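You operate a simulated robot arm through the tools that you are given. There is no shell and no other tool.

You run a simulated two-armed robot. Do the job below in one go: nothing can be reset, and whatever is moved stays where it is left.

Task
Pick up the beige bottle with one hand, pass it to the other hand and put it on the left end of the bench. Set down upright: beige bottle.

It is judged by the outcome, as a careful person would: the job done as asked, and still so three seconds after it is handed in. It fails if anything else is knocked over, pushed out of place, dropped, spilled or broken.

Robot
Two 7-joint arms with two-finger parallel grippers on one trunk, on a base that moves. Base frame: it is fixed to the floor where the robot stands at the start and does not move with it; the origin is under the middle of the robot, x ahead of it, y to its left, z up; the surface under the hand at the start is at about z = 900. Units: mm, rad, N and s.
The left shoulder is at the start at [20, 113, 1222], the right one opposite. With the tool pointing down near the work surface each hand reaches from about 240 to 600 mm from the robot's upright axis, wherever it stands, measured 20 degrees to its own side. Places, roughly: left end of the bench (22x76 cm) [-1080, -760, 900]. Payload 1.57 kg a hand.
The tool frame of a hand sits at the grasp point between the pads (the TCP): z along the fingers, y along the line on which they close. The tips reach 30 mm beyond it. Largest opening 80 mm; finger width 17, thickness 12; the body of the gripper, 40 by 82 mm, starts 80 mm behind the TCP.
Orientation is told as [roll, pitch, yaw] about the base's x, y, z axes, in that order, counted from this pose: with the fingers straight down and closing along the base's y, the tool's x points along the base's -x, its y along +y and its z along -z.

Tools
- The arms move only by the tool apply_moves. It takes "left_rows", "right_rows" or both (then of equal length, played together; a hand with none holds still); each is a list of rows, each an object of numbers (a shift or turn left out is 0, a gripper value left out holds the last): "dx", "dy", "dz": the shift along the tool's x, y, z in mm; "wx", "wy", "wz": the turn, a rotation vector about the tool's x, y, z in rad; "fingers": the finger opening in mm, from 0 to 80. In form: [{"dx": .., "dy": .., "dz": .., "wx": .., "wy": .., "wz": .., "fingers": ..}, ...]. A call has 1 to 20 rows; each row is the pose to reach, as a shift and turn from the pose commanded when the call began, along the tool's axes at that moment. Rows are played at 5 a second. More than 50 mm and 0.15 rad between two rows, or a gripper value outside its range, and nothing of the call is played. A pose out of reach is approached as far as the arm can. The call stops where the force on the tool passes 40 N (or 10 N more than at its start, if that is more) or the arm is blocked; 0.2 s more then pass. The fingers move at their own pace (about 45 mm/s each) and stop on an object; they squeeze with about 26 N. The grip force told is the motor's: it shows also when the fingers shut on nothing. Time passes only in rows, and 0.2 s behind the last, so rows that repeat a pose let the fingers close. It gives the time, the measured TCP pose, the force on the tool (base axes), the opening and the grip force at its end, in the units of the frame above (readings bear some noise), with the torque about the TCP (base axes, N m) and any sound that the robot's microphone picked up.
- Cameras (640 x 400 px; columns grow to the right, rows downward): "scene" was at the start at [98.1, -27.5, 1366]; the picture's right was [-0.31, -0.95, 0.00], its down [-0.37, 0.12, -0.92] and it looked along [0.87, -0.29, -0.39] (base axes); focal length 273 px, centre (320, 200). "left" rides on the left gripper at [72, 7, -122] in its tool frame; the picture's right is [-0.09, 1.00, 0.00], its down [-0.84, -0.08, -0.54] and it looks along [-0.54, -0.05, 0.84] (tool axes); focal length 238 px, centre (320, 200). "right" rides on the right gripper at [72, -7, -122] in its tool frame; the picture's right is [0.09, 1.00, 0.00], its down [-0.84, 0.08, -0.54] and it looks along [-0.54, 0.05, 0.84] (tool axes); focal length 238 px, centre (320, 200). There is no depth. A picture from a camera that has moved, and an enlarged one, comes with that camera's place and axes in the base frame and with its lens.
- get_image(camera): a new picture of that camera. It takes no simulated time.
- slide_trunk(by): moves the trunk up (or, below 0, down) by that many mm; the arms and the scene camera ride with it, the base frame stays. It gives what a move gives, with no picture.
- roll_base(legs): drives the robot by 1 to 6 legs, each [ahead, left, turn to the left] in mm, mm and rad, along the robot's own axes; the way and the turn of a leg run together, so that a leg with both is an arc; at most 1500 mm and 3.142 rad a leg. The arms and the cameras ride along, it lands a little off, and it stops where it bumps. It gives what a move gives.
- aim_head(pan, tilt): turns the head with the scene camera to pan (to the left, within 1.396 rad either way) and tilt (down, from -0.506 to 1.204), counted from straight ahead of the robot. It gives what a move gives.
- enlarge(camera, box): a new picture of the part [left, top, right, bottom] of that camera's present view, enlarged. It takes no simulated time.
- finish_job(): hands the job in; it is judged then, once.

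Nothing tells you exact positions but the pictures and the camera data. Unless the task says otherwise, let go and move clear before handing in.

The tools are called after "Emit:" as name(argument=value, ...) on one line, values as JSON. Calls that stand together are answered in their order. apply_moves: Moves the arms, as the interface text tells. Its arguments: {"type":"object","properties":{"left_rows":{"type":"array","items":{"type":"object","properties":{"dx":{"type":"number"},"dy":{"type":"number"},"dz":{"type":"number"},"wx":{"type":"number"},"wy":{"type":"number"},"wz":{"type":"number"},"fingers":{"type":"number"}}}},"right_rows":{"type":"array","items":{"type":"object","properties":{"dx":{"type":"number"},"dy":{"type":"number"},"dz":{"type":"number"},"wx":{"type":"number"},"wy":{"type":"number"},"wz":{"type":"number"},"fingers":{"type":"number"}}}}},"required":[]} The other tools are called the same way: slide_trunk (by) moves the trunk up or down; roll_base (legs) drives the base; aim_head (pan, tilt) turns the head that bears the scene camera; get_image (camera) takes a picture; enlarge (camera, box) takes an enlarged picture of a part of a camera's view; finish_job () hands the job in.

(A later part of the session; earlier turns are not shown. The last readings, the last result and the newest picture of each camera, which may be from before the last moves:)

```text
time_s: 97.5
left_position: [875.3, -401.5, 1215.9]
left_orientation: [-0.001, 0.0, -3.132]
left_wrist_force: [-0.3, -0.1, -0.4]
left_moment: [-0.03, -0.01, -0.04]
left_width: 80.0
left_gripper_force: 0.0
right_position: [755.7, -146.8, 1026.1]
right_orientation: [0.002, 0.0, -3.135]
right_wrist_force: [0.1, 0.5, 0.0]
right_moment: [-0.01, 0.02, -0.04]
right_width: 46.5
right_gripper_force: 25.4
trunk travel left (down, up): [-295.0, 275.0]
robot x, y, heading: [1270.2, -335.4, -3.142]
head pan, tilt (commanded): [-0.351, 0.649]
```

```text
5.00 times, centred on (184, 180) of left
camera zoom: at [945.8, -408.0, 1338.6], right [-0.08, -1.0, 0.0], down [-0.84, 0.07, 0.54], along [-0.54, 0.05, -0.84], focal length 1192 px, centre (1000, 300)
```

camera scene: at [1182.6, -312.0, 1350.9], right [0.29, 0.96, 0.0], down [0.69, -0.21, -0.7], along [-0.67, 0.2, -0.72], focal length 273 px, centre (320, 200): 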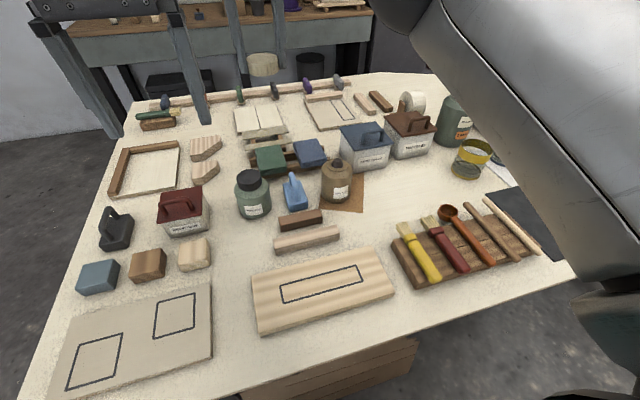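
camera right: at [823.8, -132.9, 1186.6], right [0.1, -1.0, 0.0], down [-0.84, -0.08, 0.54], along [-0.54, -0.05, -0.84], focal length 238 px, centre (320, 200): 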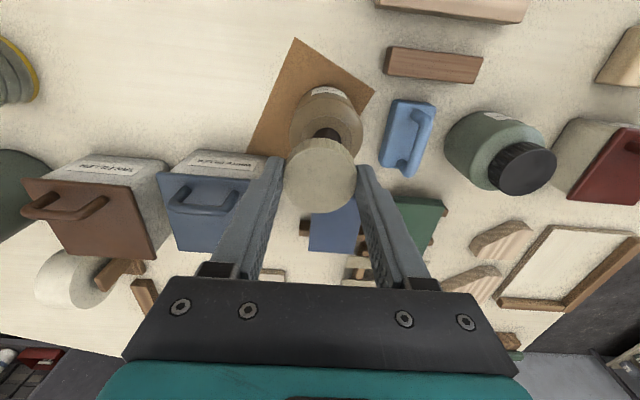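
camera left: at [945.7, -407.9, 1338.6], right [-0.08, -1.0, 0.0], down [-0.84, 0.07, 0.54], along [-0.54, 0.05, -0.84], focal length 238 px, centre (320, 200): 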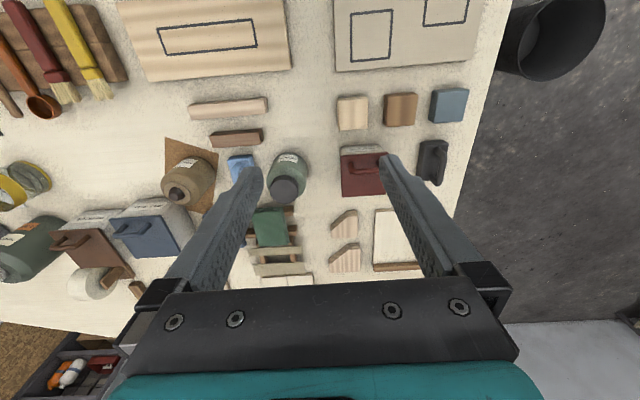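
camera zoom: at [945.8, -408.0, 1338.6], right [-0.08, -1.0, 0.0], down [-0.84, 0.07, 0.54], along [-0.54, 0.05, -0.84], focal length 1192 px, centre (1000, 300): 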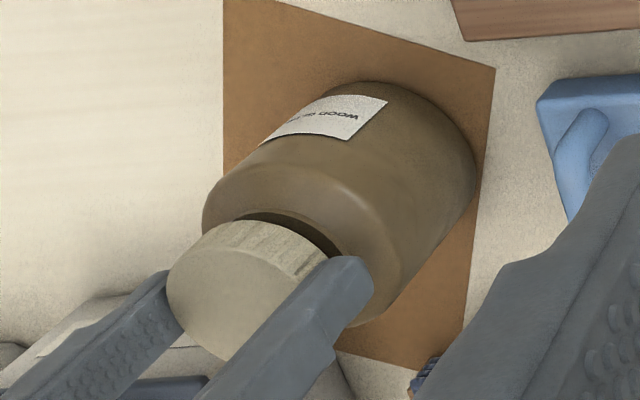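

No contact yet; the cap is ~8 mm above its seat and aligned within a millimetre or two. I'll nudge 1 mm and press down slowly, letting the force limit guard.

Emit:
apply_moves(right_rows=[{"dx": -0.5, "dy": 1, "dz": 2}, {"dx": -0.5, "dy": 1, "dz": 4}, {"dx": -0.5, "dy": 1, "dz": 6}, {"dx": -0.5, "dy": 1, "dz": 8}, {"dx": -0.5, "dy": 1, "dz": 9}, {"dx": -0.5, "dy": 1, "dz": 9}])

Emit:
enlarge(camera="scene", box=[260, 170, 388, 250])

Emit:
enlarge(camera="left", box=[120, 140, 248, 220])

```text
time_s: 98.9
left_position: [873.6, -401.8, 1215.1]
left_orientation: [-0.001, 0.0, -3.133]
left_wrist_force: [-0.4, -0.9, -0.1]
left_moment: [0.01, 0.0, -0.03]
left_width: 80.0
left_gripper_force: 0.0
right_position: [757.2, -149.8, 1016.8]
right_orientation: [0.001, -0.001, -3.135]
right_wrist_force: [0.9, -0.6, -0.4]
right_moment: [-0.01, -0.02, 0.01]
right_width: 46.3
right_gripper_force: 25.9
trunk travel left (down, up): [-295.0, 275.0]
robot x, y, heading: [1268.0, -339.2, -3.132]
head pan, tilt (commanded): [-0.351, 0.649]
```

```text
5.00 times, centred on (324, 210) of scene
camera zoom: at [1178.1, -306.1, 1363.5], right [0.34, 0.94, 0.0], down [0.57, -0.2, -0.8], along [-0.75, 0.27, -0.6], focal length 1364 px, centre (300, 150)
```

zoom: 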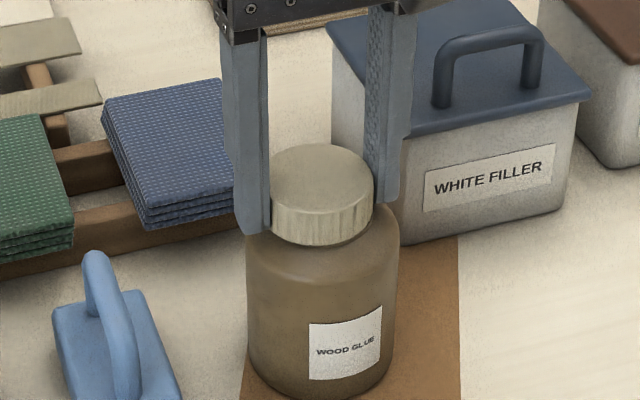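

```text
5.00 times, centred on (184, 180) of left
camera zoom: at [945.8, -408.0, 1338.6], right [-0.08, -1.0, 0.0], down [-0.84, 0.07, 0.54], along [-0.54, 0.05, -0.84], focal length 1192 px, centre (1000, 300)
```

zoom: 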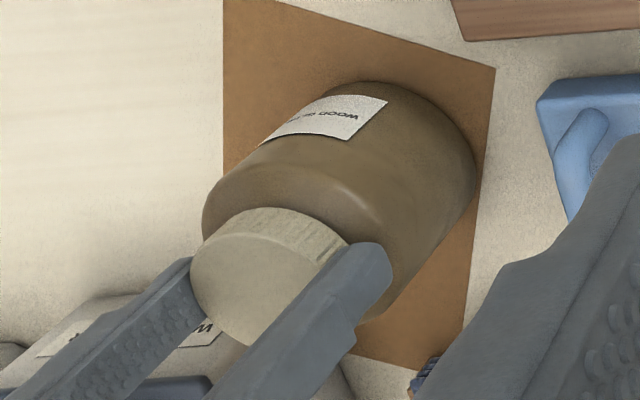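

The cap is aligned and almost seated. I'll press further down in small steps until there is resistance.

Emit:
apply_moves(right_rows=[{"dz": 1}, {"dz": 2}, {"dz": 3}, {"dz": 3}])

Emit:
enlarge(camera="scene", box=[280, 180, 360, 240])

```text
time_s: 99.9
left_position: [875.6, -403.6, 1217.2]
left_orientation: [0.002, -0.003, -3.133]
left_wrist_force: [0.2, -0.6, -0.2]
left_moment: [-0.03, -0.01, -0.02]
left_width: 79.8
left_gripper_force: 0.1
right_position: [757.6, -147.6, 1017.7]
right_orientation: [0.001, -0.004, -3.133]
right_wrist_force: [2.8, 0.6, 17.9]
right_moment: [0.45, -0.07, 0.0]
right_width: 46.5
right_gripper_force: 26.2
trunk travel left (down, up): [-295.0, 275.0]
robot x, y, heading: [1267.3, -336.6, -3.143]
head pan, tilt (commanded): [-0.351, 0.649]
```

```text
6.67 times, centred on (320, 210) of scene
camera zoom: at [1179.8, -306.6, 1363.8], right [0.34, 0.94, 0.0], down [0.57, -0.2, -0.8], along [-0.75, 0.27, -0.6], focal length 1818 px, centre (320, 133)
```

zoom: 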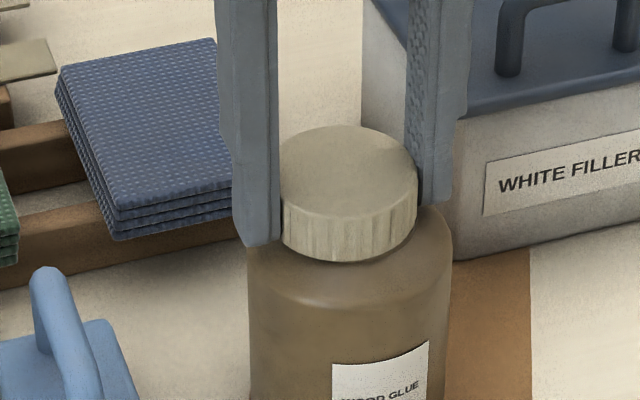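

There is resistance now (18 N) with the reaction on the +y side. I'll look from the wrist camera to see whether the cap sits square.

Emit:
enlarge(camera="right", box=[262, 95, 390, 195])

Emit:
enlarge(camera="left", box=[130, 150, 230, 220])

```text
4.00 times, centred on (326, 145) of right
camera zoom: at [828.8, -141.0, 1138.7], right [0.1, -1.0, 0.0], down [-0.83, -0.08, 0.55], along [-0.54, -0.05, -0.84], focal length 953 px, centre (296, 420)
```

zoom: 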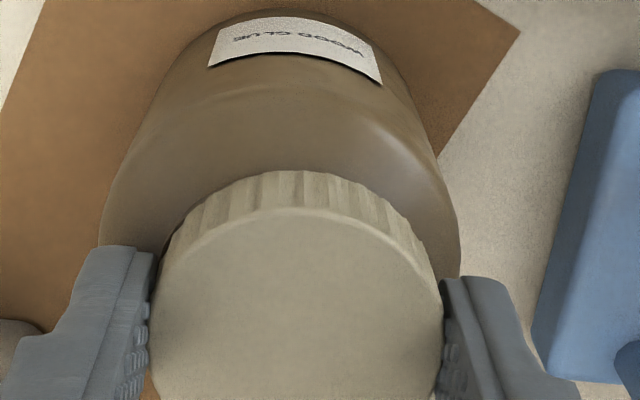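

```text
5.71 times, centred on (180, 185) of left
camera zoom: at [947.4, -408.5, 1339.1], right [-0.08, -1.0, 0.0], down [-0.84, 0.07, 0.54], along [-0.54, 0.05, -0.84], focal length 1362 px, centre (1120, 286)
```

zoom: 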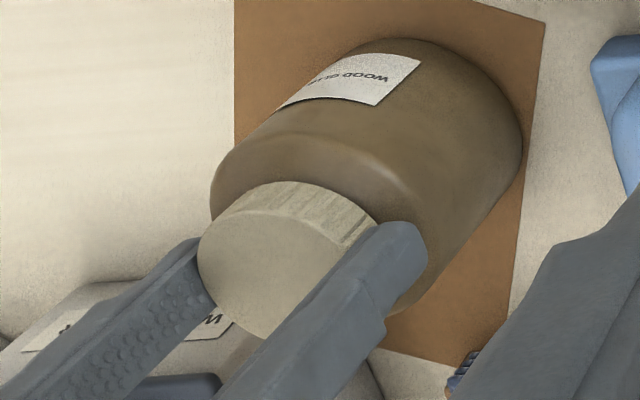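

The wrist view shows the cap sits ~3.5 mm too far toward −y (the finger hid the cap's edge in the head view). I'll lift slightly, shift +3.5 mm in y, and press again.

Emit:
apply_moves(right_rows=[{"dz": -3}, {"dz": -6}, {"dz": -6, "dy": -2}, {"dz": -6, "dy": -3.5}, {"dz": -6, "dy": -3.5}])

Emit:
enlarge(camera="right", box=[262, 95, 390, 195])

```text
time_s: 101.1
left_position: [874.1, -403.3, 1215.8]
left_orientation: [0.0, 0.001, -3.133]
left_wrist_force: [-0.3, 0.3, -0.6]
left_moment: [-0.02, 0.0, 0.02]
left_width: 80.1
left_gripper_force: 0.1
right_position: [755.9, -145.4, 1021.0]
right_orientation: [0.0, 0.001, -3.134]
right_wrist_force: [-0.3, 0.0, -0.2]
right_moment: [-0.02, 0.01, 0.0]
right_width: 46.5
right_gripper_force: 26.1
trunk travel left (down, up): [-295.0, 275.0]
robot x, y, heading: [1272.2, -338.8, -3.136]
head pan, tilt (commanded): [-0.351, 0.649]
```

```text
4.00 times, centred on (326, 145) of right
camera zoom: at [827.6, -137.3, 1142.6], right [0.1, -1.0, 0.0], down [-0.84, -0.08, 0.54], along [-0.54, -0.05, -0.84], focal length 953 px, centre (296, 420)
```

zoom: 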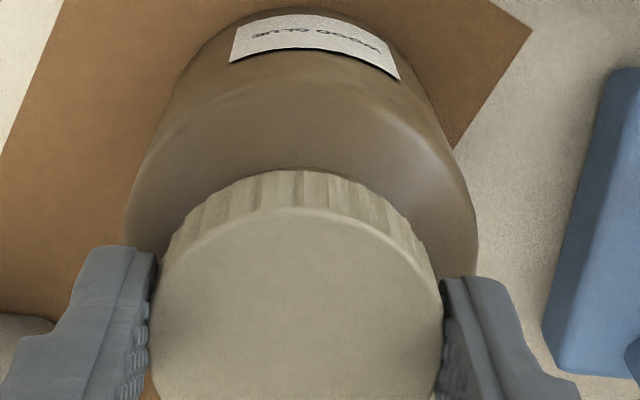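

Now the cap and body are concentric in the wrist view. Pressing down again in small steps.

Emit:
apply_moves(right_rows=[{"dz": 2}, {"dz": 4}, {"dz": 5}, {"dz": 6}, {"dz": 7}, {"dz": 7}])

Emit:
enlarge(camera="scene", box=[280, 180, 360, 240])

Emit:
enlarge(camera="right", box=[262, 95, 390, 195])

```text
time_s: 102.5
left_position: [876.6, -404.4, 1216.1]
left_orientation: [0.0, -0.001, -3.135]
left_wrist_force: [-0.2, -0.4, -0.7]
left_moment: [0.01, -0.01, 0.03]
left_width: 79.9
left_gripper_force: 0.0
right_position: [756.6, -145.8, 1018.0]
right_orientation: [0.002, -0.006, -3.134]
right_wrist_force: [-0.5, 0.9, 26.1]
right_moment: [0.08, -0.3, 0.0]
right_width: 46.9
right_gripper_force: 25.9
trunk travel left (down, up): [-295.0, 275.0]
robot x, y, heading: [1272.6, -334.9, -3.132]
head pan, tilt (commanded): [-0.351, 0.649]
heard: snap
```

```text
6.67 times, centred on (320, 210) of scene
camera zoom: at [1180.0, -306.7, 1363.9], right [0.34, 0.94, 0.0], down [0.57, -0.2, -0.8], along [-0.75, 0.27, -0.6], focal length 1818 px, centre (320, 133)
```

zoom: 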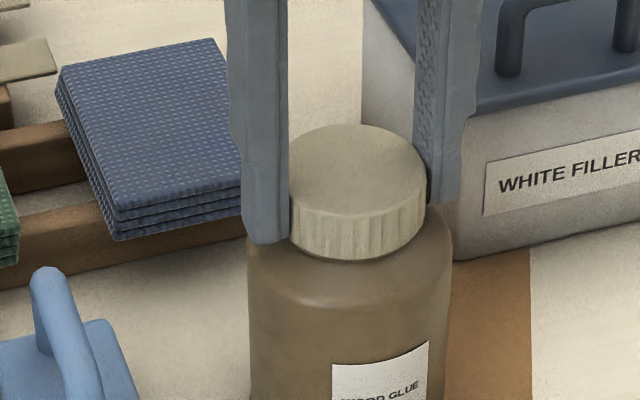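

```text
4.00 times, centred on (326, 145) of right
camera zoom: at [829.2, -137.9, 1138.3], right [0.1, -1.0, 0.0], down [-0.83, -0.08, 0.55], along [-0.54, -0.06, -0.84], focal length 953 px, centre (296, 420)
```

zoom: 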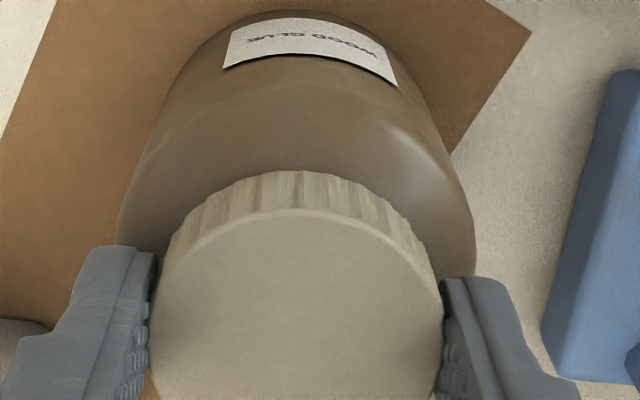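

A snap was heard: the cap has clicked back on. I'll relieve the pressure, open the fingers and lift clear, then check the bottle.

Emit:
apply_moves(right_rows=[{"dz": -1.5}, {"dz": -3}, {"dz": -3, "fingers": 60}, {"dz": -3, "fingers": 80}, {"dz": -3, "fingers": 80}, {"dz": -3, "fingers": 80}])

Emit:
apply_moves(right_rows=[{"dz": -10}, {"dz": -40}, {"dz": -80}, {"dz": -120}, {"dz": -120}])

Emit:
enlarge(camera="scene", box=[260, 170, 388, 250])

Emit:
enlarge(camera="right", box=[262, 75, 390, 175])

Emit:
enlarge(camera="left", box=[120, 140, 248, 220])

```text
time_s: 103.9
left_position: [874.5, -402.5, 1216.2]
left_orientation: [0.0, 0.0, -3.136]
left_wrist_force: [-1.0, 0.6, -0.4]
left_moment: [0.03, 0.01, 0.02]
left_width: 79.8
left_gripper_force: 0.2
right_position: [757.1, -145.4, 1016.4]
right_orientation: [0.0, 0.0, -3.135]
right_wrist_force: [-0.6, -0.6, 0.3]
right_moment: [0.0, -0.01, 0.04]
right_width: 80.2
right_gripper_force: 0.0
trunk travel left (down, up): [-295.0, 275.0]
robot x, y, heading: [1269.6, -336.8, -3.138]
head pan, tilt (commanded): [-0.351, 0.649]
```

```text
time_s: 105.1
left_position: [875.1, -404.0, 1215.5]
left_orientation: [-0.001, 0.002, -3.133]
left_wrist_force: [-0.3, -0.5, 0.5]
left_moment: [-0.02, -0.03, -0.02]
left_width: 79.8
left_gripper_force: 0.2
right_position: [756.3, -146.4, 1137.0]
right_orientation: [0.001, 0.001, -3.134]
right_wrist_force: [0.3, -0.1, 0.5]
right_moment: [0.01, 0.01, -0.01]
right_width: 80.0
right_gripper_force: 0.0
trunk travel left (down, up): [-295.0, 275.0]
robot x, y, heading: [1275.0, -338.9, -3.129]
head pan, tilt (commanded): [-0.351, 0.649]
```

```text
5.00 times, centred on (324, 210) of scene
camera zoom: at [1178.0, -306.0, 1363.5], right [0.34, 0.94, 0.0], down [0.57, -0.2, -0.8], along [-0.75, 0.27, -0.6], focal length 1364 px, centre (300, 150)
```

zoom: 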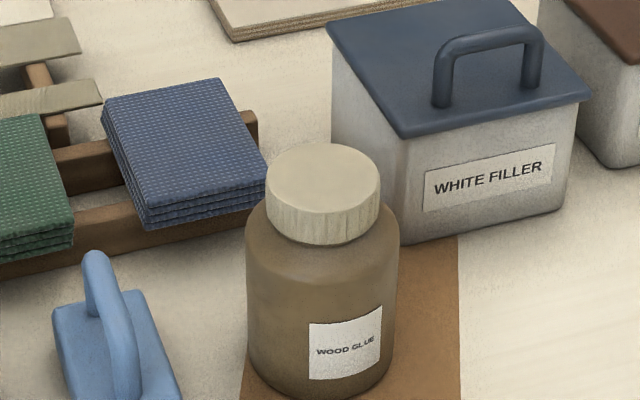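

```text
4.00 times, centred on (326, 125) of right
camera zoom: at [828.3, -137.7, 1258.7], right [0.1, -1.0, 0.0], down [-0.84, -0.08, 0.54], along [-0.54, -0.05, -0.84], focal length 953 px, centre (296, 500)
```

zoom: 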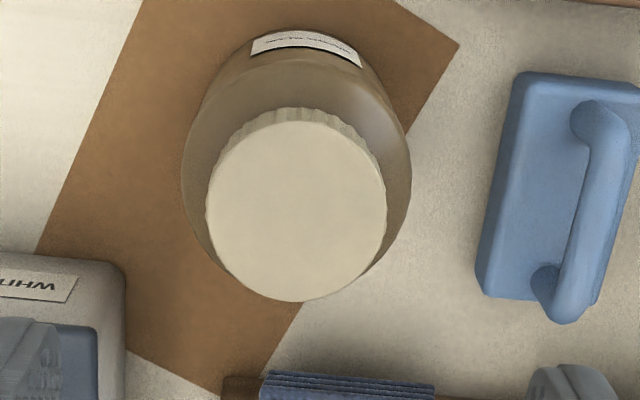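

```text
5.00 times, centred on (184, 180) of left
camera zoom: at [945.6, -407.9, 1338.5], right [-0.08, -1.0, 0.0], down [-0.84, 0.07, 0.54], along [-0.54, 0.05, -0.84], focal length 1192 px, centre (1000, 300)
```

zoom: 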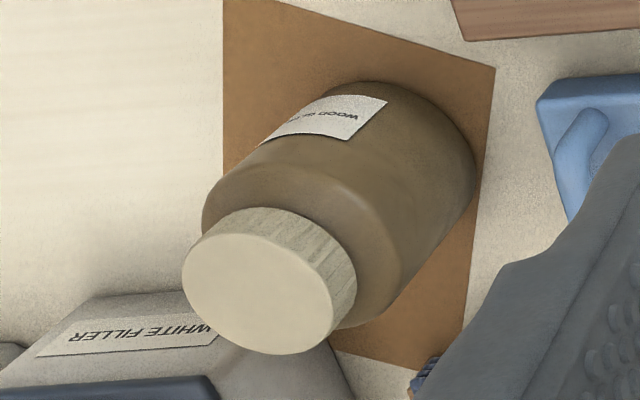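

The cap is firmly and squarely back on, and the bottle stands at ≈[755, −144.6]. From now on I hold only the body: the right hand will come in tilted from the robot's side. I'll move it back and tilt it first.

Emit:
apply_moves(right_rows=[{"dx": 15, "wy": -0.12, "fingers": 80}, {"dx": 30, "wy": -0.24}, {"dx": 45, "wy": -0.36}, {"dx": 60, "wy": -0.48}, {"dx": 75, "wy": -0.6}, {"dx": 90, "wy": -0.72}, {"dx": 101, "wy": -0.84}, {"dx": 101, "wy": -0.96}, {"dx": 101, "wy": -0.96, "dz": 40}, {"dx": 101, "wy": -0.96, "dz": 80}, {"dx": 101, "wy": -0.96, "dz": 120}, {"dx": 101, "wy": -0.96, "dz": 120}])

Emit:
get_image(camera="right")

Emit:
get_image(camera="scene")

Emit:
get_image(camera="left")

```text
time_s: 107.7
left_position: [875.2, -402.2, 1217.2]
left_orientation: [0.001, 0.001, -3.132]
left_wrist_force: [-0.2, -0.6, -0.5]
left_moment: [-0.01, 0.0, -0.03]
left_width: 80.0
left_gripper_force: 0.0
right_position: [857.2, -145.0, 1041.1]
right_orientation: [0.001, -0.956, -3.136]
right_wrist_force: [0.9, 0.1, 0.4]
right_moment: [0.0, -0.03, -0.02]
right_width: 80.2
right_gripper_force: 0.0
right hand out of reach, approached as far as the arm can: row 8, 9, 11, 12
trunk travel left (down, up): [-295.0, 275.0]
robot x, y, heading: [1270.8, -337.9, -3.14]
head pan, tilt (commanded): [-0.351, 0.649]
```

```text
taken
camera right: at [998.2, -136.2, 1050.8], right [0.06, -1.0, -0.07], down [-0.04, -0.08, 1.0], along [-1.0, -0.06, -0.04], focal length 238 px, centre (320, 200)
```

right: 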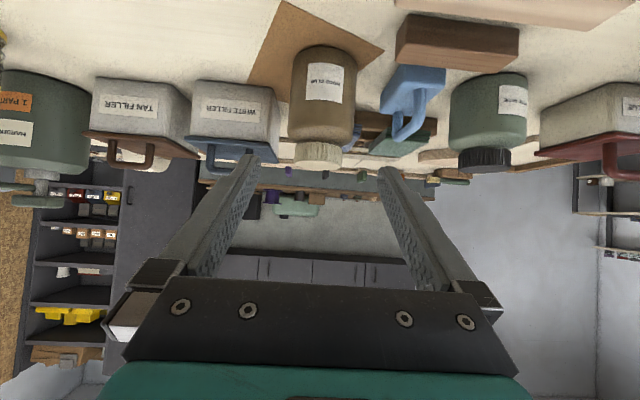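

```text
taken
camera scene: at [1178.2, -306.1, 1363.5], right [0.34, 0.94, 0.0], down [0.57, -0.2, -0.8], along [-0.75, 0.27, -0.6], focal length 273 px, centre (320, 200)
```

scene: 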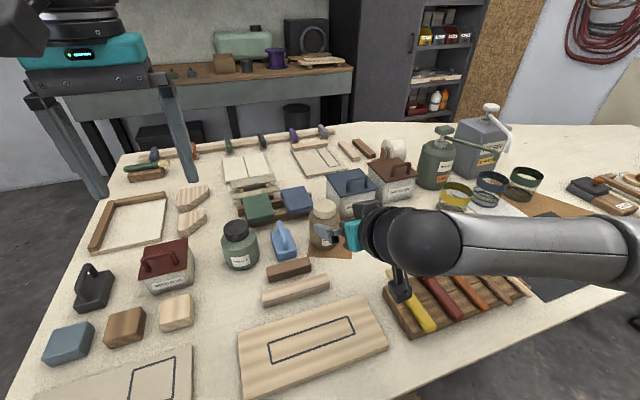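

```text
taken
camera left: at [945.8, -407.9, 1338.6], right [-0.08, -1.0, 0.0], down [-0.84, 0.07, 0.54], along [-0.54, 0.05, -0.84], focal length 238 px, centre (320, 200)
```

left: 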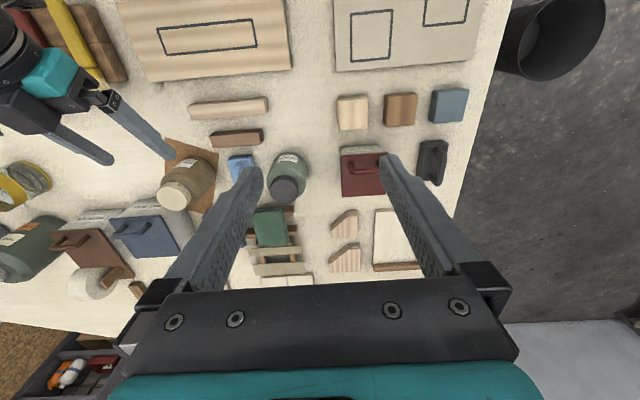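

The hand is tilted and in line in y, but stopped ~24 mm short of the height (near its reach limit here). Moving forward should help; I'll advance along the fingers' axis and check what comes.

Emit:
apply_moves(right_rows=[{"dz": 12}, {"dz": 25}, {"dz": 37}, {"dz": 50}, {"dz": 50}])

Emit:
get_image(camera="right")

Emit:
get_image(camera="left")

```text
time_s: 108.9
left_position: [875.0, -403.1, 1217.0]
left_orientation: [-0.001, -0.001, -3.132]
left_wrist_force: [-0.2, -0.3, -1.4]
left_moment: [0.0, -0.02, 0.0]
left_width: 80.2
left_gripper_force: 0.0
right_position: [818.0, -143.0, 1023.1]
right_orientation: [0.002, -0.955, -3.135]
right_wrist_force: [0.5, 0.2, -0.3]
right_moment: [-0.01, -0.03, 0.03]
right_width: 79.8
right_gripper_force: 0.0
right hand out of reach, approached as far as the arm can: row 2, 3, 4, 5
trunk travel left (down, up): [-295.0, 275.0]
robot x, y, heading: [1271.2, -334.6, -3.135]
head pan, tilt (commanded): [-0.351, 0.649]
```

```text
taken
camera right: at [958.9, -134.0, 1033.8], right [0.06, -1.0, -0.07], down [-0.04, -0.08, 1.0], along [-1.0, -0.06, -0.05], focal length 238 px, centre (320, 200)
```

right: 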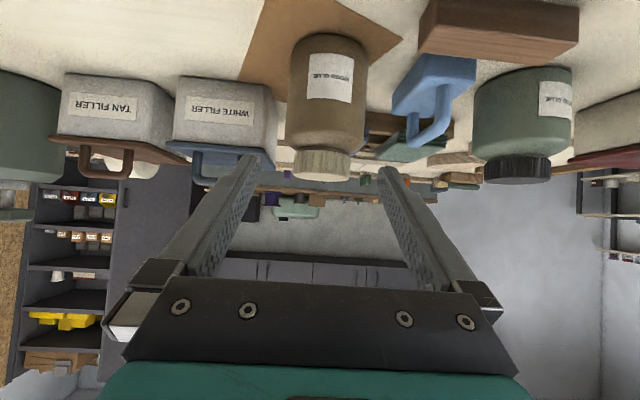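

```text
taken
camera left: at [945.7, -408.0, 1338.6], right [-0.08, -1.0, 0.0], down [-0.84, 0.07, 0.54], along [-0.54, 0.05, -0.84], focal length 238 px, centre (320, 200)
```

left: 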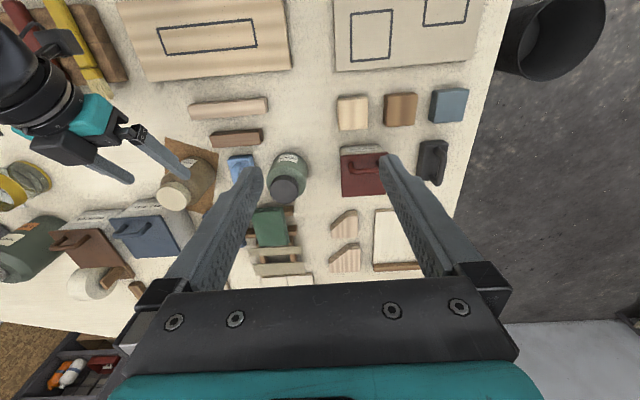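

The arm can't go lower with this tilt at the present trunk height. I'll lift the hand straight up, lower the trunk by 120 mm, and come back in.

Emit:
apply_moves(right_rows=[{"dx": -25, "dz": -17}, {"dx": -50, "dz": -35}, {"dx": -75, "dz": -52}, {"dx": -90, "dz": -63}, {"dx": -90, "dz": -63}])

Emit:
slide_trunk(by=-60)

Emit:
get_image(camera="scene")

Emit:
get_image(camera="right")

```text
time_s: 110.1
left_position: [873.3, -402.9, 1217.2]
left_orientation: [0.0, 0.001, -3.135]
left_wrist_force: [0.0, -0.1, 0.6]
left_moment: [-0.02, 0.06, 0.01]
left_width: 80.1
left_gripper_force: 0.1
right_position: [819.0, -142.7, 1131.4]
right_orientation: [0.002, -0.96, -3.134]
right_wrist_force: [-0.2, -0.5, 1.1]
right_moment: [0.04, 0.02, -0.01]
right_width: 79.9
right_gripper_force: 0.0
trunk travel left (down, up): [-295.0, 275.0]
robot x, y, heading: [1268.5, -340.0, -3.138]
head pan, tilt (commanded): [-0.351, 0.649]
```

```text
time_s: 111.1
left_position: [874.9, -403.0, 1156.3]
left_orientation: [0.0, 0.0, -3.134]
left_wrist_force: [-0.3, 0.5, -0.1]
left_moment: [0.0, -0.03, -0.01]
left_width: 80.2
left_gripper_force: 0.1
right_position: [818.6, -142.4, 1071.6]
right_orientation: [0.001, -0.961, -3.136]
right_wrist_force: [0.7, 0.2, 0.5]
right_moment: [0.03, 0.03, 0.02]
right_width: 80.0
right_gripper_force: 0.1
trunk travel left (down, up): [-235.0, 335.0]
robot x, y, heading: [1268.1, -335.7, -3.133]
head pan, tilt (commanded): [-0.351, 0.649]
```

```text
taken
camera scene: at [1178.3, -306.1, 1303.6], right [0.34, 0.94, 0.0], down [0.57, -0.2, -0.8], along [-0.75, 0.27, -0.6], focal length 273 px, centre (320, 200)
```

scene: 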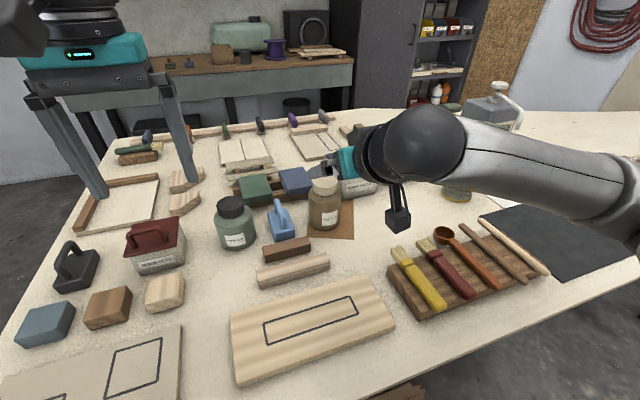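

```text
taken
camera right: at [960.5, -133.5, 1082.0], right [0.06, -1.0, -0.07], down [-0.04, -0.08, 1.0], along [-1.0, -0.06, -0.04], focal length 238 px, centre (320, 200)
```

right: 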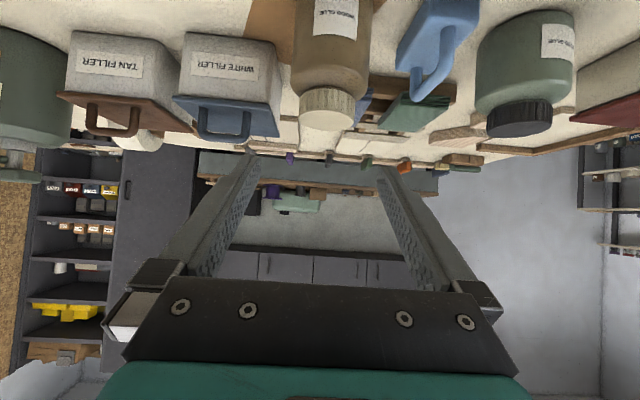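

The forearm stays clear of the brush rack. I'll lower the trunk 50 mm more for comfortable reach and check the arm from the cameras again.

Emit:
slide_trunk(by=-50)

Emit:
aim_head(pan=-0.75, tilt=0.75)

Emit:
get_image(camera="scene")

Emit:
get_image(camera="right")

Emit:
get_image(camera="left")

```text
time_s: 112.0
left_position: [874.8, -403.2, 1105.7]
left_orientation: [-0.001, -0.001, -3.133]
left_wrist_force: [-0.4, 0.2, 0.8]
left_moment: [0.03, 0.01, 0.02]
left_width: 80.0
left_gripper_force: 0.1
right_position: [819.3, -141.4, 1021.1]
right_orientation: [0.003, -0.959, -3.135]
right_wrist_force: [0.6, 0.3, 0.1]
right_moment: [-0.01, 0.03, -0.02]
right_width: 80.0
right_gripper_force: 0.1
trunk travel left (down, up): [-185.0, 385.0]
robot x, y, heading: [1268.4, -334.5, -3.133]
head pan, tilt (commanded): [-0.351, 0.649]
```

```text
time_s: 112.9
left_position: [874.2, -403.0, 1104.8]
left_orientation: [-0.001, 0.0, -3.135]
left_wrist_force: [-0.1, -0.5, 1.4]
left_moment: [0.02, 0.02, 0.01]
left_width: 79.9
left_gripper_force: 0.1
right_position: [819.2, -142.8, 1021.2]
right_orientation: [0.003, -0.959, -3.136]
right_wrist_force: [0.8, 0.0, 0.3]
right_moment: [-0.01, 0.03, -0.02]
right_width: 79.9
right_gripper_force: 0.1
trunk travel left (down, up): [-185.0, 385.0]
robot x, y, heading: [1269.6, -337.4, -3.136]
head pan, tilt (commanded): [-0.75, 0.75]
```

```text
taken
camera scene: at [1198.8, -279.3, 1245.0], right [0.68, 0.74, 0.0], down [0.5, -0.46, -0.73], along [-0.54, 0.49, -0.68], focal length 273 px, centre (320, 200)
```

scene: 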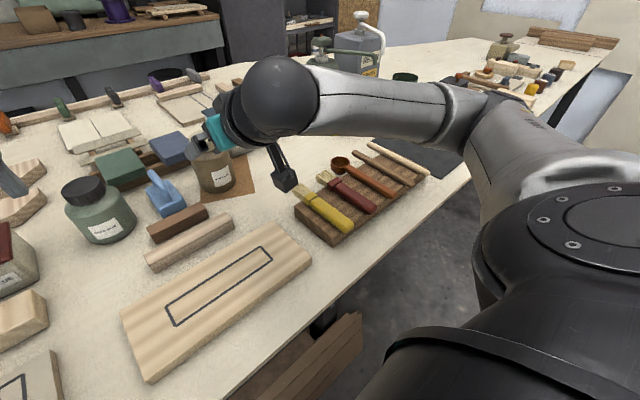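

```text
taken
camera right: at [960.4, -133.5, 1031.9], right [0.06, -1.0, -0.07], down [-0.04, -0.08, 1.0], along [-1.0, -0.06, -0.04], focal length 238 px, centre (320, 200)
```

right: 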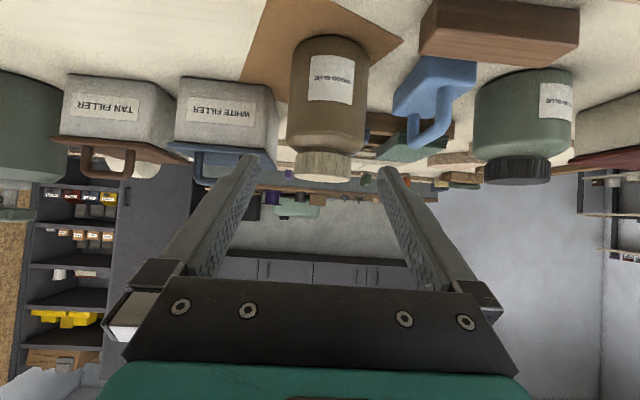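

```text
taken
camera left: at [945.8, -408.0, 1228.6], right [-0.08, -1.0, 0.0], down [-0.84, 0.07, 0.54], along [-0.54, 0.05, -0.84], focal length 238 px, centre (320, 200)
```

left: 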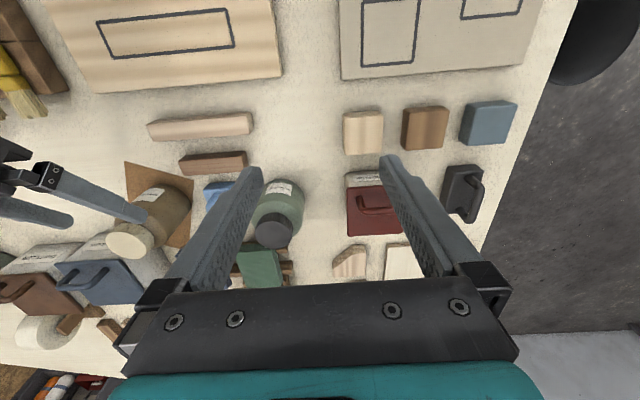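

The arm is clear of everything. I'll zoom to fine-tune the lateral alignment with the bottle before moving in.

Emit:
enlarge(camera="right", box=[250, 20, 410, 190])

Emit:
enlarge(camera="left", box=[60, 150, 220, 270])

Emit:
enlarge(camera="scene", box=[130, 70, 330, 220])

```text
2.35 times, centred on (330, 105) of right
camera zoom: at [960.4, -133.5, 1031.9], right [0.06, -1.0, -0.07], down [-0.04, -0.08, 1.0], along [-1.0, -0.06, -0.04], focal length 561 px, centre (296, 424)
```

zoom: 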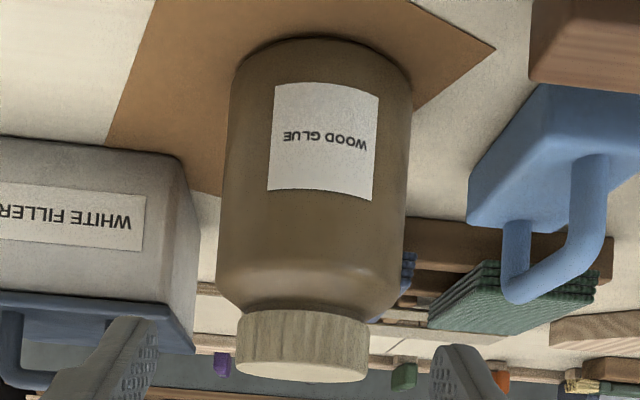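

```text
3.33 times, centred on (140, 210) of left
camera zoom: at [945.8, -408.0, 1228.6], right [-0.08, -1.0, 0.0], down [-0.84, 0.07, 0.54], along [-0.54, 0.05, -0.84], focal length 794 px, centre (920, 167)
```

zoom: 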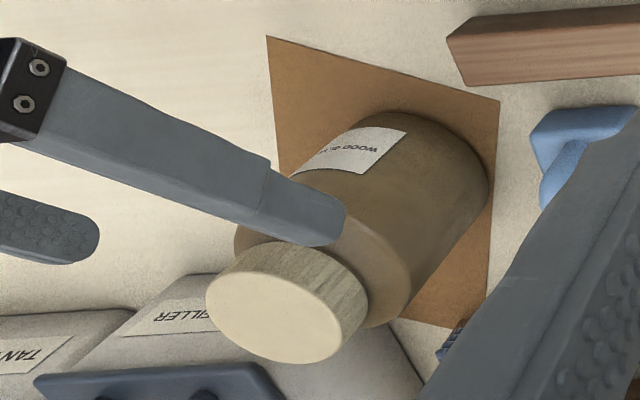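

```text
2.67 times, centred on (230, 145) of scene
camera zoom: at [1198.8, -279.3, 1245.0], right [0.68, 0.74, 0.0], down [0.5, -0.46, -0.73], along [-0.54, 0.49, -0.68], focal length 727 px, centre (560, 347)
```

zoom: 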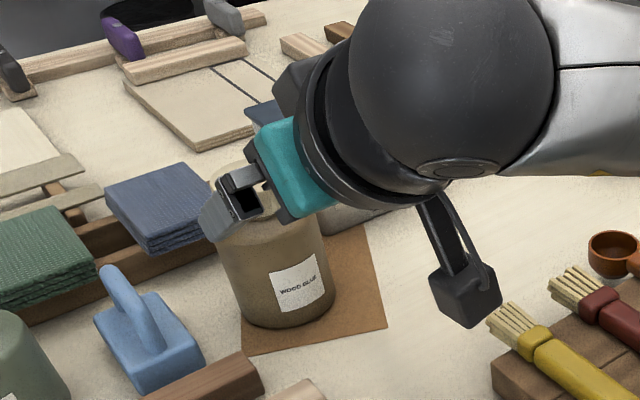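

The bottle's axis lies ~3.7 mm to the −y side of the hand's centre line. I'll correct that and go down to the start of the straight-in approach.

Emit:
apply_moves(right_rows=[{"dy": 3.7}, {"dx": 9, "dy": 3.7, "dz": 7}, {"dx": 18, "dy": 3.7, "dz": 14}, {"dx": 25.6, "dy": 3.7, "dz": 21}, {"dx": 25.6, "dy": 3.7, "dz": 21}, {"dx": 25.6, "dy": 3.7, "dz": 21}])

Emit:
enlarge(camera="right", box=[230, 0, 430, 200])

Emit:
enlarge(camera="left", box=[60, 150, 220, 270])

```text
time_s: 114.3
left_position: [874.8, -402.9, 1106.1]
left_orientation: [0.001, 0.002, -3.132]
left_wrist_force: [-0.1, 0.2, 0.1]
left_moment: [-0.01, 0.0, 0.01]
left_width: 79.9
left_gripper_force: 0.0
right_position: [816.7, -145.8, 989.1]
right_orientation: [0.0, -0.959, -3.134]
right_wrist_force: [0.8, 0.1, -0.5]
right_moment: [-0.01, -0.03, 0.02]
right_width: 80.1
right_gripper_force: 0.1
trunk travel left (down, up): [-185.0, 385.0]
robot x, y, heading: [1269.5, -335.5, -3.13]
head pan, tilt (commanded): [-0.75, 0.75]
```

```text
2.00 times, centred on (330, 100) of right
camera zoom: at [958.2, -137.6, 999.6], right [0.06, -1.0, -0.07], down [-0.04, -0.08, 1.0], along [-1.0, -0.06, -0.04], focal length 477 px, centre (300, 400)
```

zoom: 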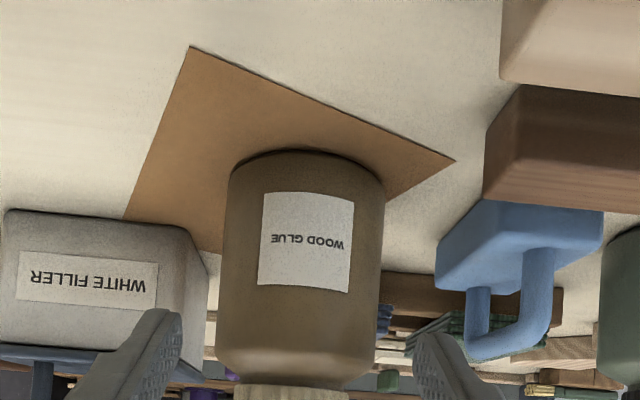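

```text
3.33 times, centred on (140, 210) of left
camera zoom: at [945.8, -408.0, 1228.6], right [-0.08, -1.0, 0.0], down [-0.84, 0.07, 0.54], along [-0.54, 0.05, -0.84], focal length 794 px, centre (920, 167)
```

zoom: 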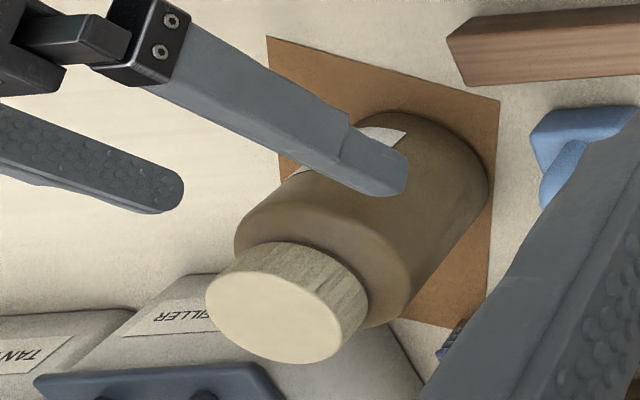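

Aligned within a millimetre. Advancing straight in along the fingers, in small steps.

Emit:
apply_moves(right_rows=[{"dz": 8, "dy": -0.5}, {"dz": 16, "dy": -0.5}, {"dz": 24, "dy": -0.5}, {"dz": 32, "dy": -0.5}, {"dz": 38, "dy": -0.5}, {"dz": 38, "dy": -0.5}])

Emit:
get_image(camera="right")

Emit:
enlarge(camera="left", box=[60, 150, 220, 270])

```text
time_s: 115.7
left_position: [874.5, -402.4, 1106.1]
left_orientation: [0.001, -0.001, -3.135]
left_wrist_force: [0.1, 0.6, -0.1]
left_moment: [0.02, -0.03, 0.01]
left_width: 79.9
left_gripper_force: 0.0
right_position: [783.8, -145.0, 966.9]
right_orientation: [0.001, -0.96, -3.136]
right_wrist_force: [-0.6, -0.2, -0.4]
right_moment: [0.0, 0.03, -0.01]
right_width: 80.1
right_gripper_force: 0.0
trunk travel left (down, up): [-185.0, 385.0]
robot x, y, heading: [1272.3, -336.4, -3.135]
head pan, tilt (commanded): [-0.75, 0.75]
```

```text
taken
camera right: at [926.9, -136.7, 976.8], right [0.06, -1.0, -0.08], down [-0.04, -0.08, 1.0], along [-1.0, -0.06, -0.04], focal length 238 px, centre (320, 200)
```

right: 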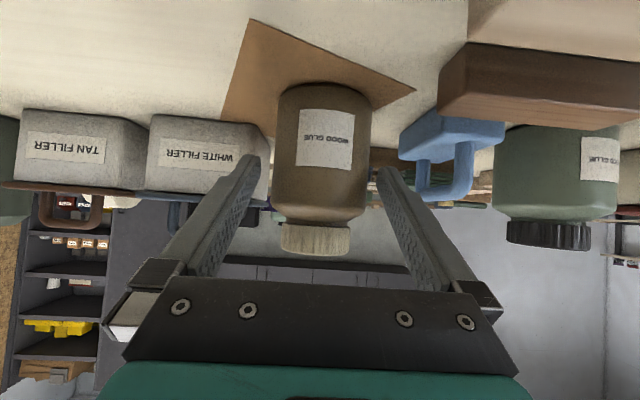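

```text
3.33 times, centred on (140, 210) of left
camera zoom: at [945.8, -408.0, 1228.6], right [-0.08, -1.0, 0.0], down [-0.84, 0.07, 0.54], along [-0.54, 0.05, -0.84], focal length 794 px, centre (920, 167)
```

zoom: 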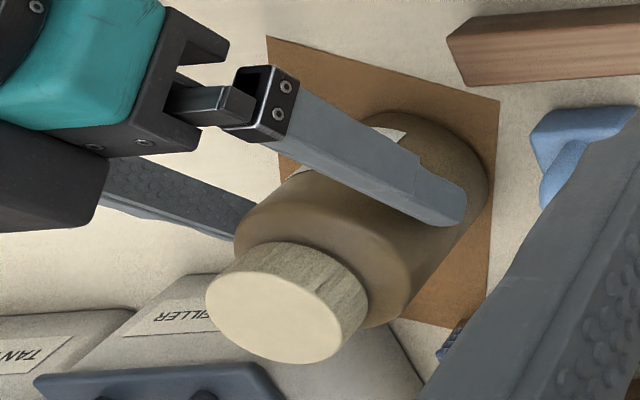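

Still centred. Last 22 mm in, then close on the body.

Emit:
apply_moves(right_rows=[{"dz": 8}, {"dz": 16}, {"dz": 22}, {"dz": 22}])

Emit:
apply_moves(right_rows=[{"fingers": 74}, {"fingers": 68}, {"fingers": 60}, {"fingers": 55}, {"fingers": 55}, {"fingers": 55}])

Emit:
get_image(camera="right")

Emit:
enlarge(camera="left", box=[60, 150, 220, 270])

```text
time_s: 116.7
left_position: [875.4, -403.9, 1106.5]
left_orientation: [0.0, 0.0, -3.134]
left_wrist_force: [0.1, -0.2, -0.1]
left_moment: [0.01, 0.02, 0.01]
left_width: 80.2
left_gripper_force: 0.0
right_position: [767.1, -144.4, 953.4]
right_orientation: [0.0, -0.961, -3.136]
right_wrist_force: [0.5, 0.5, 0.3]
right_moment: [-0.02, -0.04, 0.0]
right_width: 80.3
right_gripper_force: 0.0
trunk travel left (down, up): [-185.0, 385.0]
robot x, y, heading: [1270.5, -338.6, -3.135]
head pan, tilt (commanded): [-0.75, 0.75]
```

```text
time_s: 118.1
left_position: [874.2, -402.5, 1106.1]
left_orientation: [0.0, 0.0, -3.135]
left_wrist_force: [-0.1, -0.2, 0.4]
left_moment: [-0.03, 0.01, 0.01]
left_width: 80.2
left_gripper_force: 0.0
right_position: [767.1, -145.2, 953.9]
right_orientation: [0.001, -0.96, -3.138]
right_wrist_force: [-0.4, -0.8, -0.4]
right_moment: [-0.09, 0.01, -0.02]
right_width: 66.6
right_gripper_force: 26.1
trunk travel left (down, up): [-185.0, 385.0]
robot x, y, heading: [1268.0, -337.2, -3.136]
head pan, tilt (commanded): [-0.75, 0.75]
```

```text
taken
camera right: at [908.2, -136.8, 964.2], right [0.06, -1.0, -0.07], down [-0.04, -0.08, 1.0], along [-1.0, -0.06, -0.04], focal length 238 px, centre (320, 200)
```

right: 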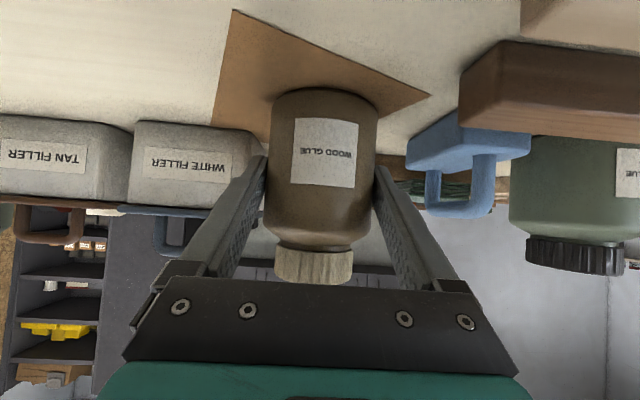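

```text
3.33 times, centred on (140, 210) of left
camera zoom: at [945.8, -408.1, 1228.6], right [-0.08, -1.0, 0.0], down [-0.84, 0.07, 0.54], along [-0.54, 0.05, -0.84], focal length 794 px, centre (920, 167)
```

zoom: 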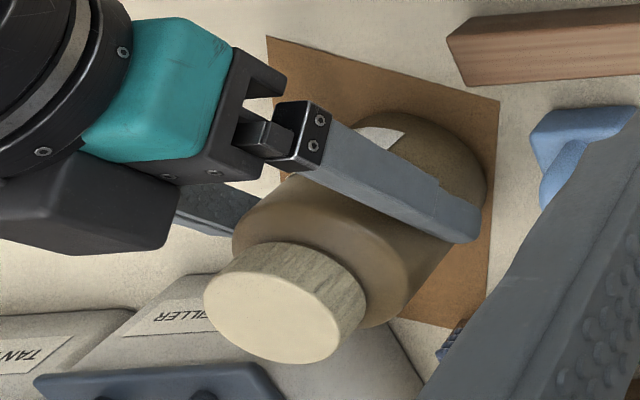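

The body is held firmly (66.6 mm, 26 N). I'll lift slowly straight up and check.

Emit:
apply_moves(right_rows=[{"dx": -4, "dz": -3}, {"dx": -12, "dz": -8.4}, {"dx": -25, "dz": -17.5}, {"dx": -41, "dz": -28.7}, {"dx": -41, "dz": -28.7}])

Emit:
get_image(camera="right")

Emit:
get_image(camera="left")

```text
time_s: 119.3
left_position: [873.4, -403.0, 1106.7]
left_orientation: [-0.001, -0.001, -3.136]
left_wrist_force: [0.3, 0.1, 0.3]
left_moment: [0.01, 0.04, 0.02]
left_width: 79.9
left_gripper_force: 0.2
right_position: [767.9, -146.0, 1004.0]
right_orientation: [0.0, -0.961, -3.135]
right_wrist_force: [0.8, 0.3, -1.4]
right_moment: [0.04, -0.01, 0.0]
right_width: 66.3
right_gripper_force: 26.6
trunk travel left (down, up): [-185.0, 385.0]
robot x, y, heading: [1270.4, -336.4, -3.132]
head pan, tilt (commanded): [-0.75, 0.75]
```

```text
taken
camera right: at [908.8, -136.7, 1014.4], right [0.06, -1.0, -0.07], down [-0.04, -0.08, 1.0], along [-1.0, -0.06, -0.04], focal length 238 px, centre (320, 200)
```

right: 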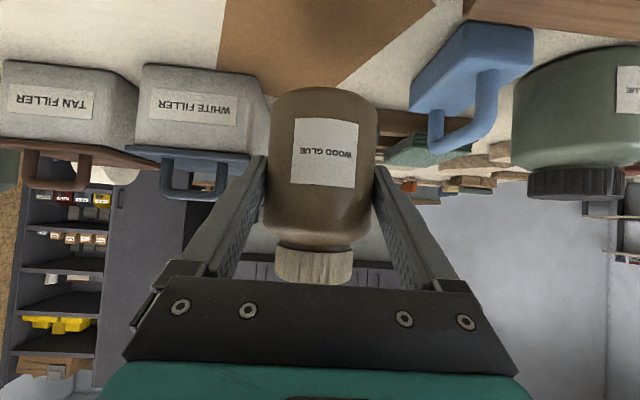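

```text
taken
camera left: at [945.6, -407.9, 1228.5], right [-0.08, -1.0, 0.0], down [-0.84, 0.07, 0.54], along [-0.54, 0.05, -0.84], focal length 238 px, centre (320, 200)
```

left: 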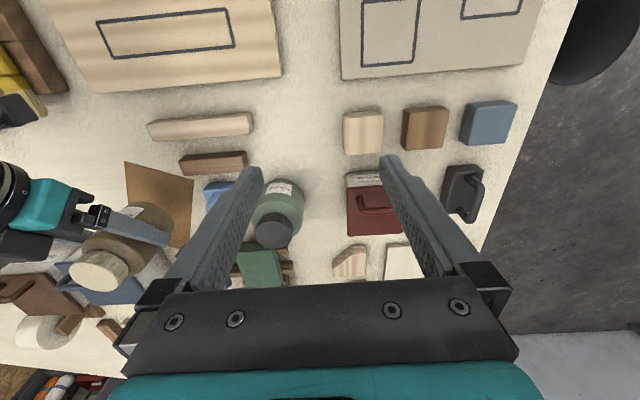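

The bottle comes up held by its body, upright. Before bringing it to the middle, I'll raise the left hand and turn it a quarter so its fingers will close fore-and-aft, out of the way of the right fingers.

Emit:
apply_moves(left_rows=[{"dz": -15, "wz": 0.14}, {"dz": -30, "wz": 0.28}, {"dz": -45, "wz": 0.42}, {"dz": -60, "wz": 0.56}, {"dz": -75, "wz": 0.7}, {"dz": -90, "wz": 0.84}, {"dz": -105, "wz": 0.98}, {"dz": -120, "wz": 1.12}, {"dz": -130, "wz": 1.26}, {"dz": -140, "wz": 1.4}, {"dz": -140, "wz": 1.5}, {"dz": -140, "wz": 1.571}, {"dz": -140, "wz": 1.571}])

Emit:
get_image(camera="left")

Emit:
aim_head(pan=0, tilt=0.4)

Emit:
get_image(camera="scene")

```text
time_s: 122.1
left_position: [873.5, -401.8, 1246.5]
left_orientation: [0.001, 0.0, 1.577]
left_wrist_force: [0.1, -1.3, -0.1]
left_moment: [0.03, -0.02, -0.01]
left_width: 80.0
left_gripper_force: 0.0
right_position: [768.3, -144.9, 1004.5]
right_orientation: [0.0, -0.96, -3.136]
right_wrist_force: [0.2, 0.3, -1.6]
right_moment: [-0.02, -0.01, -0.02]
right_width: 66.6
right_gripper_force: 25.8
trunk travel left (down, up): [-185.0, 385.0]
robot x, y, heading: [1269.0, -336.9, -3.137]
head pan, tilt (commanded): [-0.75, 0.75]
```

```text
taken
camera left: at [867.0, -473.2, 1368.4], right [-1.0, 0.09, 0.0], down [0.07, 0.84, 0.54], along [0.05, 0.54, -0.84], focal length 238 px, centre (320, 200)
```

left: 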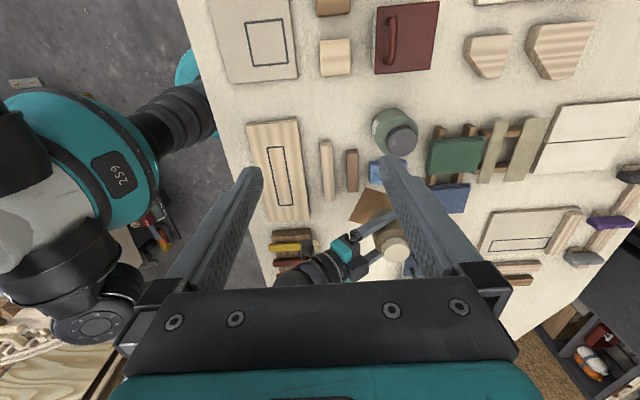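

```text
time_s: 123.2
left_position: [873.6, -402.4, 1245.5]
left_orientation: [-0.001, 0.0, 1.578]
left_wrist_force: [-0.6, -0.1, 0.5]
left_moment: [0.02, -0.01, -0.02]
left_width: 80.1
left_gripper_force: 0.1
right_position: [767.5, -144.4, 1004.6]
right_orientation: [0.003, -0.96, -3.136]
right_wrist_force: [0.4, -0.4, -2.2]
right_moment: [-0.01, -0.03, 0.03]
right_width: 66.5
right_gripper_force: 25.8
trunk travel left (down, up): [-185.0, 385.0]
robot x, y, heading: [1266.6, -336.3, -3.136]
head pan, tilt (commanded): [0.0, 0.4]
```

```text
taken
camera scene: at [1167.1, -335.9, 1276.0], right [-0.01, 1.0, 0.0], down [0.39, 0.0, -0.92], along [-0.92, -0.01, -0.39], focal length 273 px, centre (320, 200)
```

scene: 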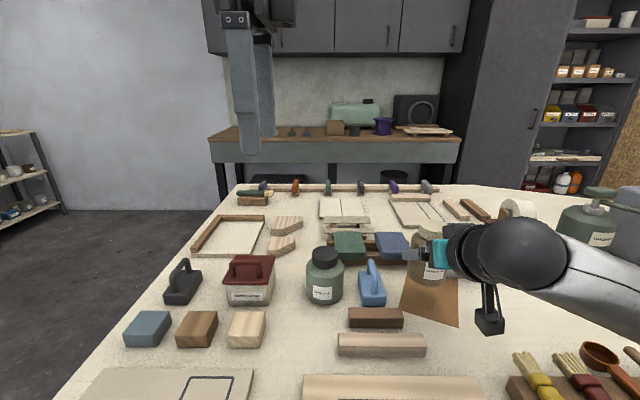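

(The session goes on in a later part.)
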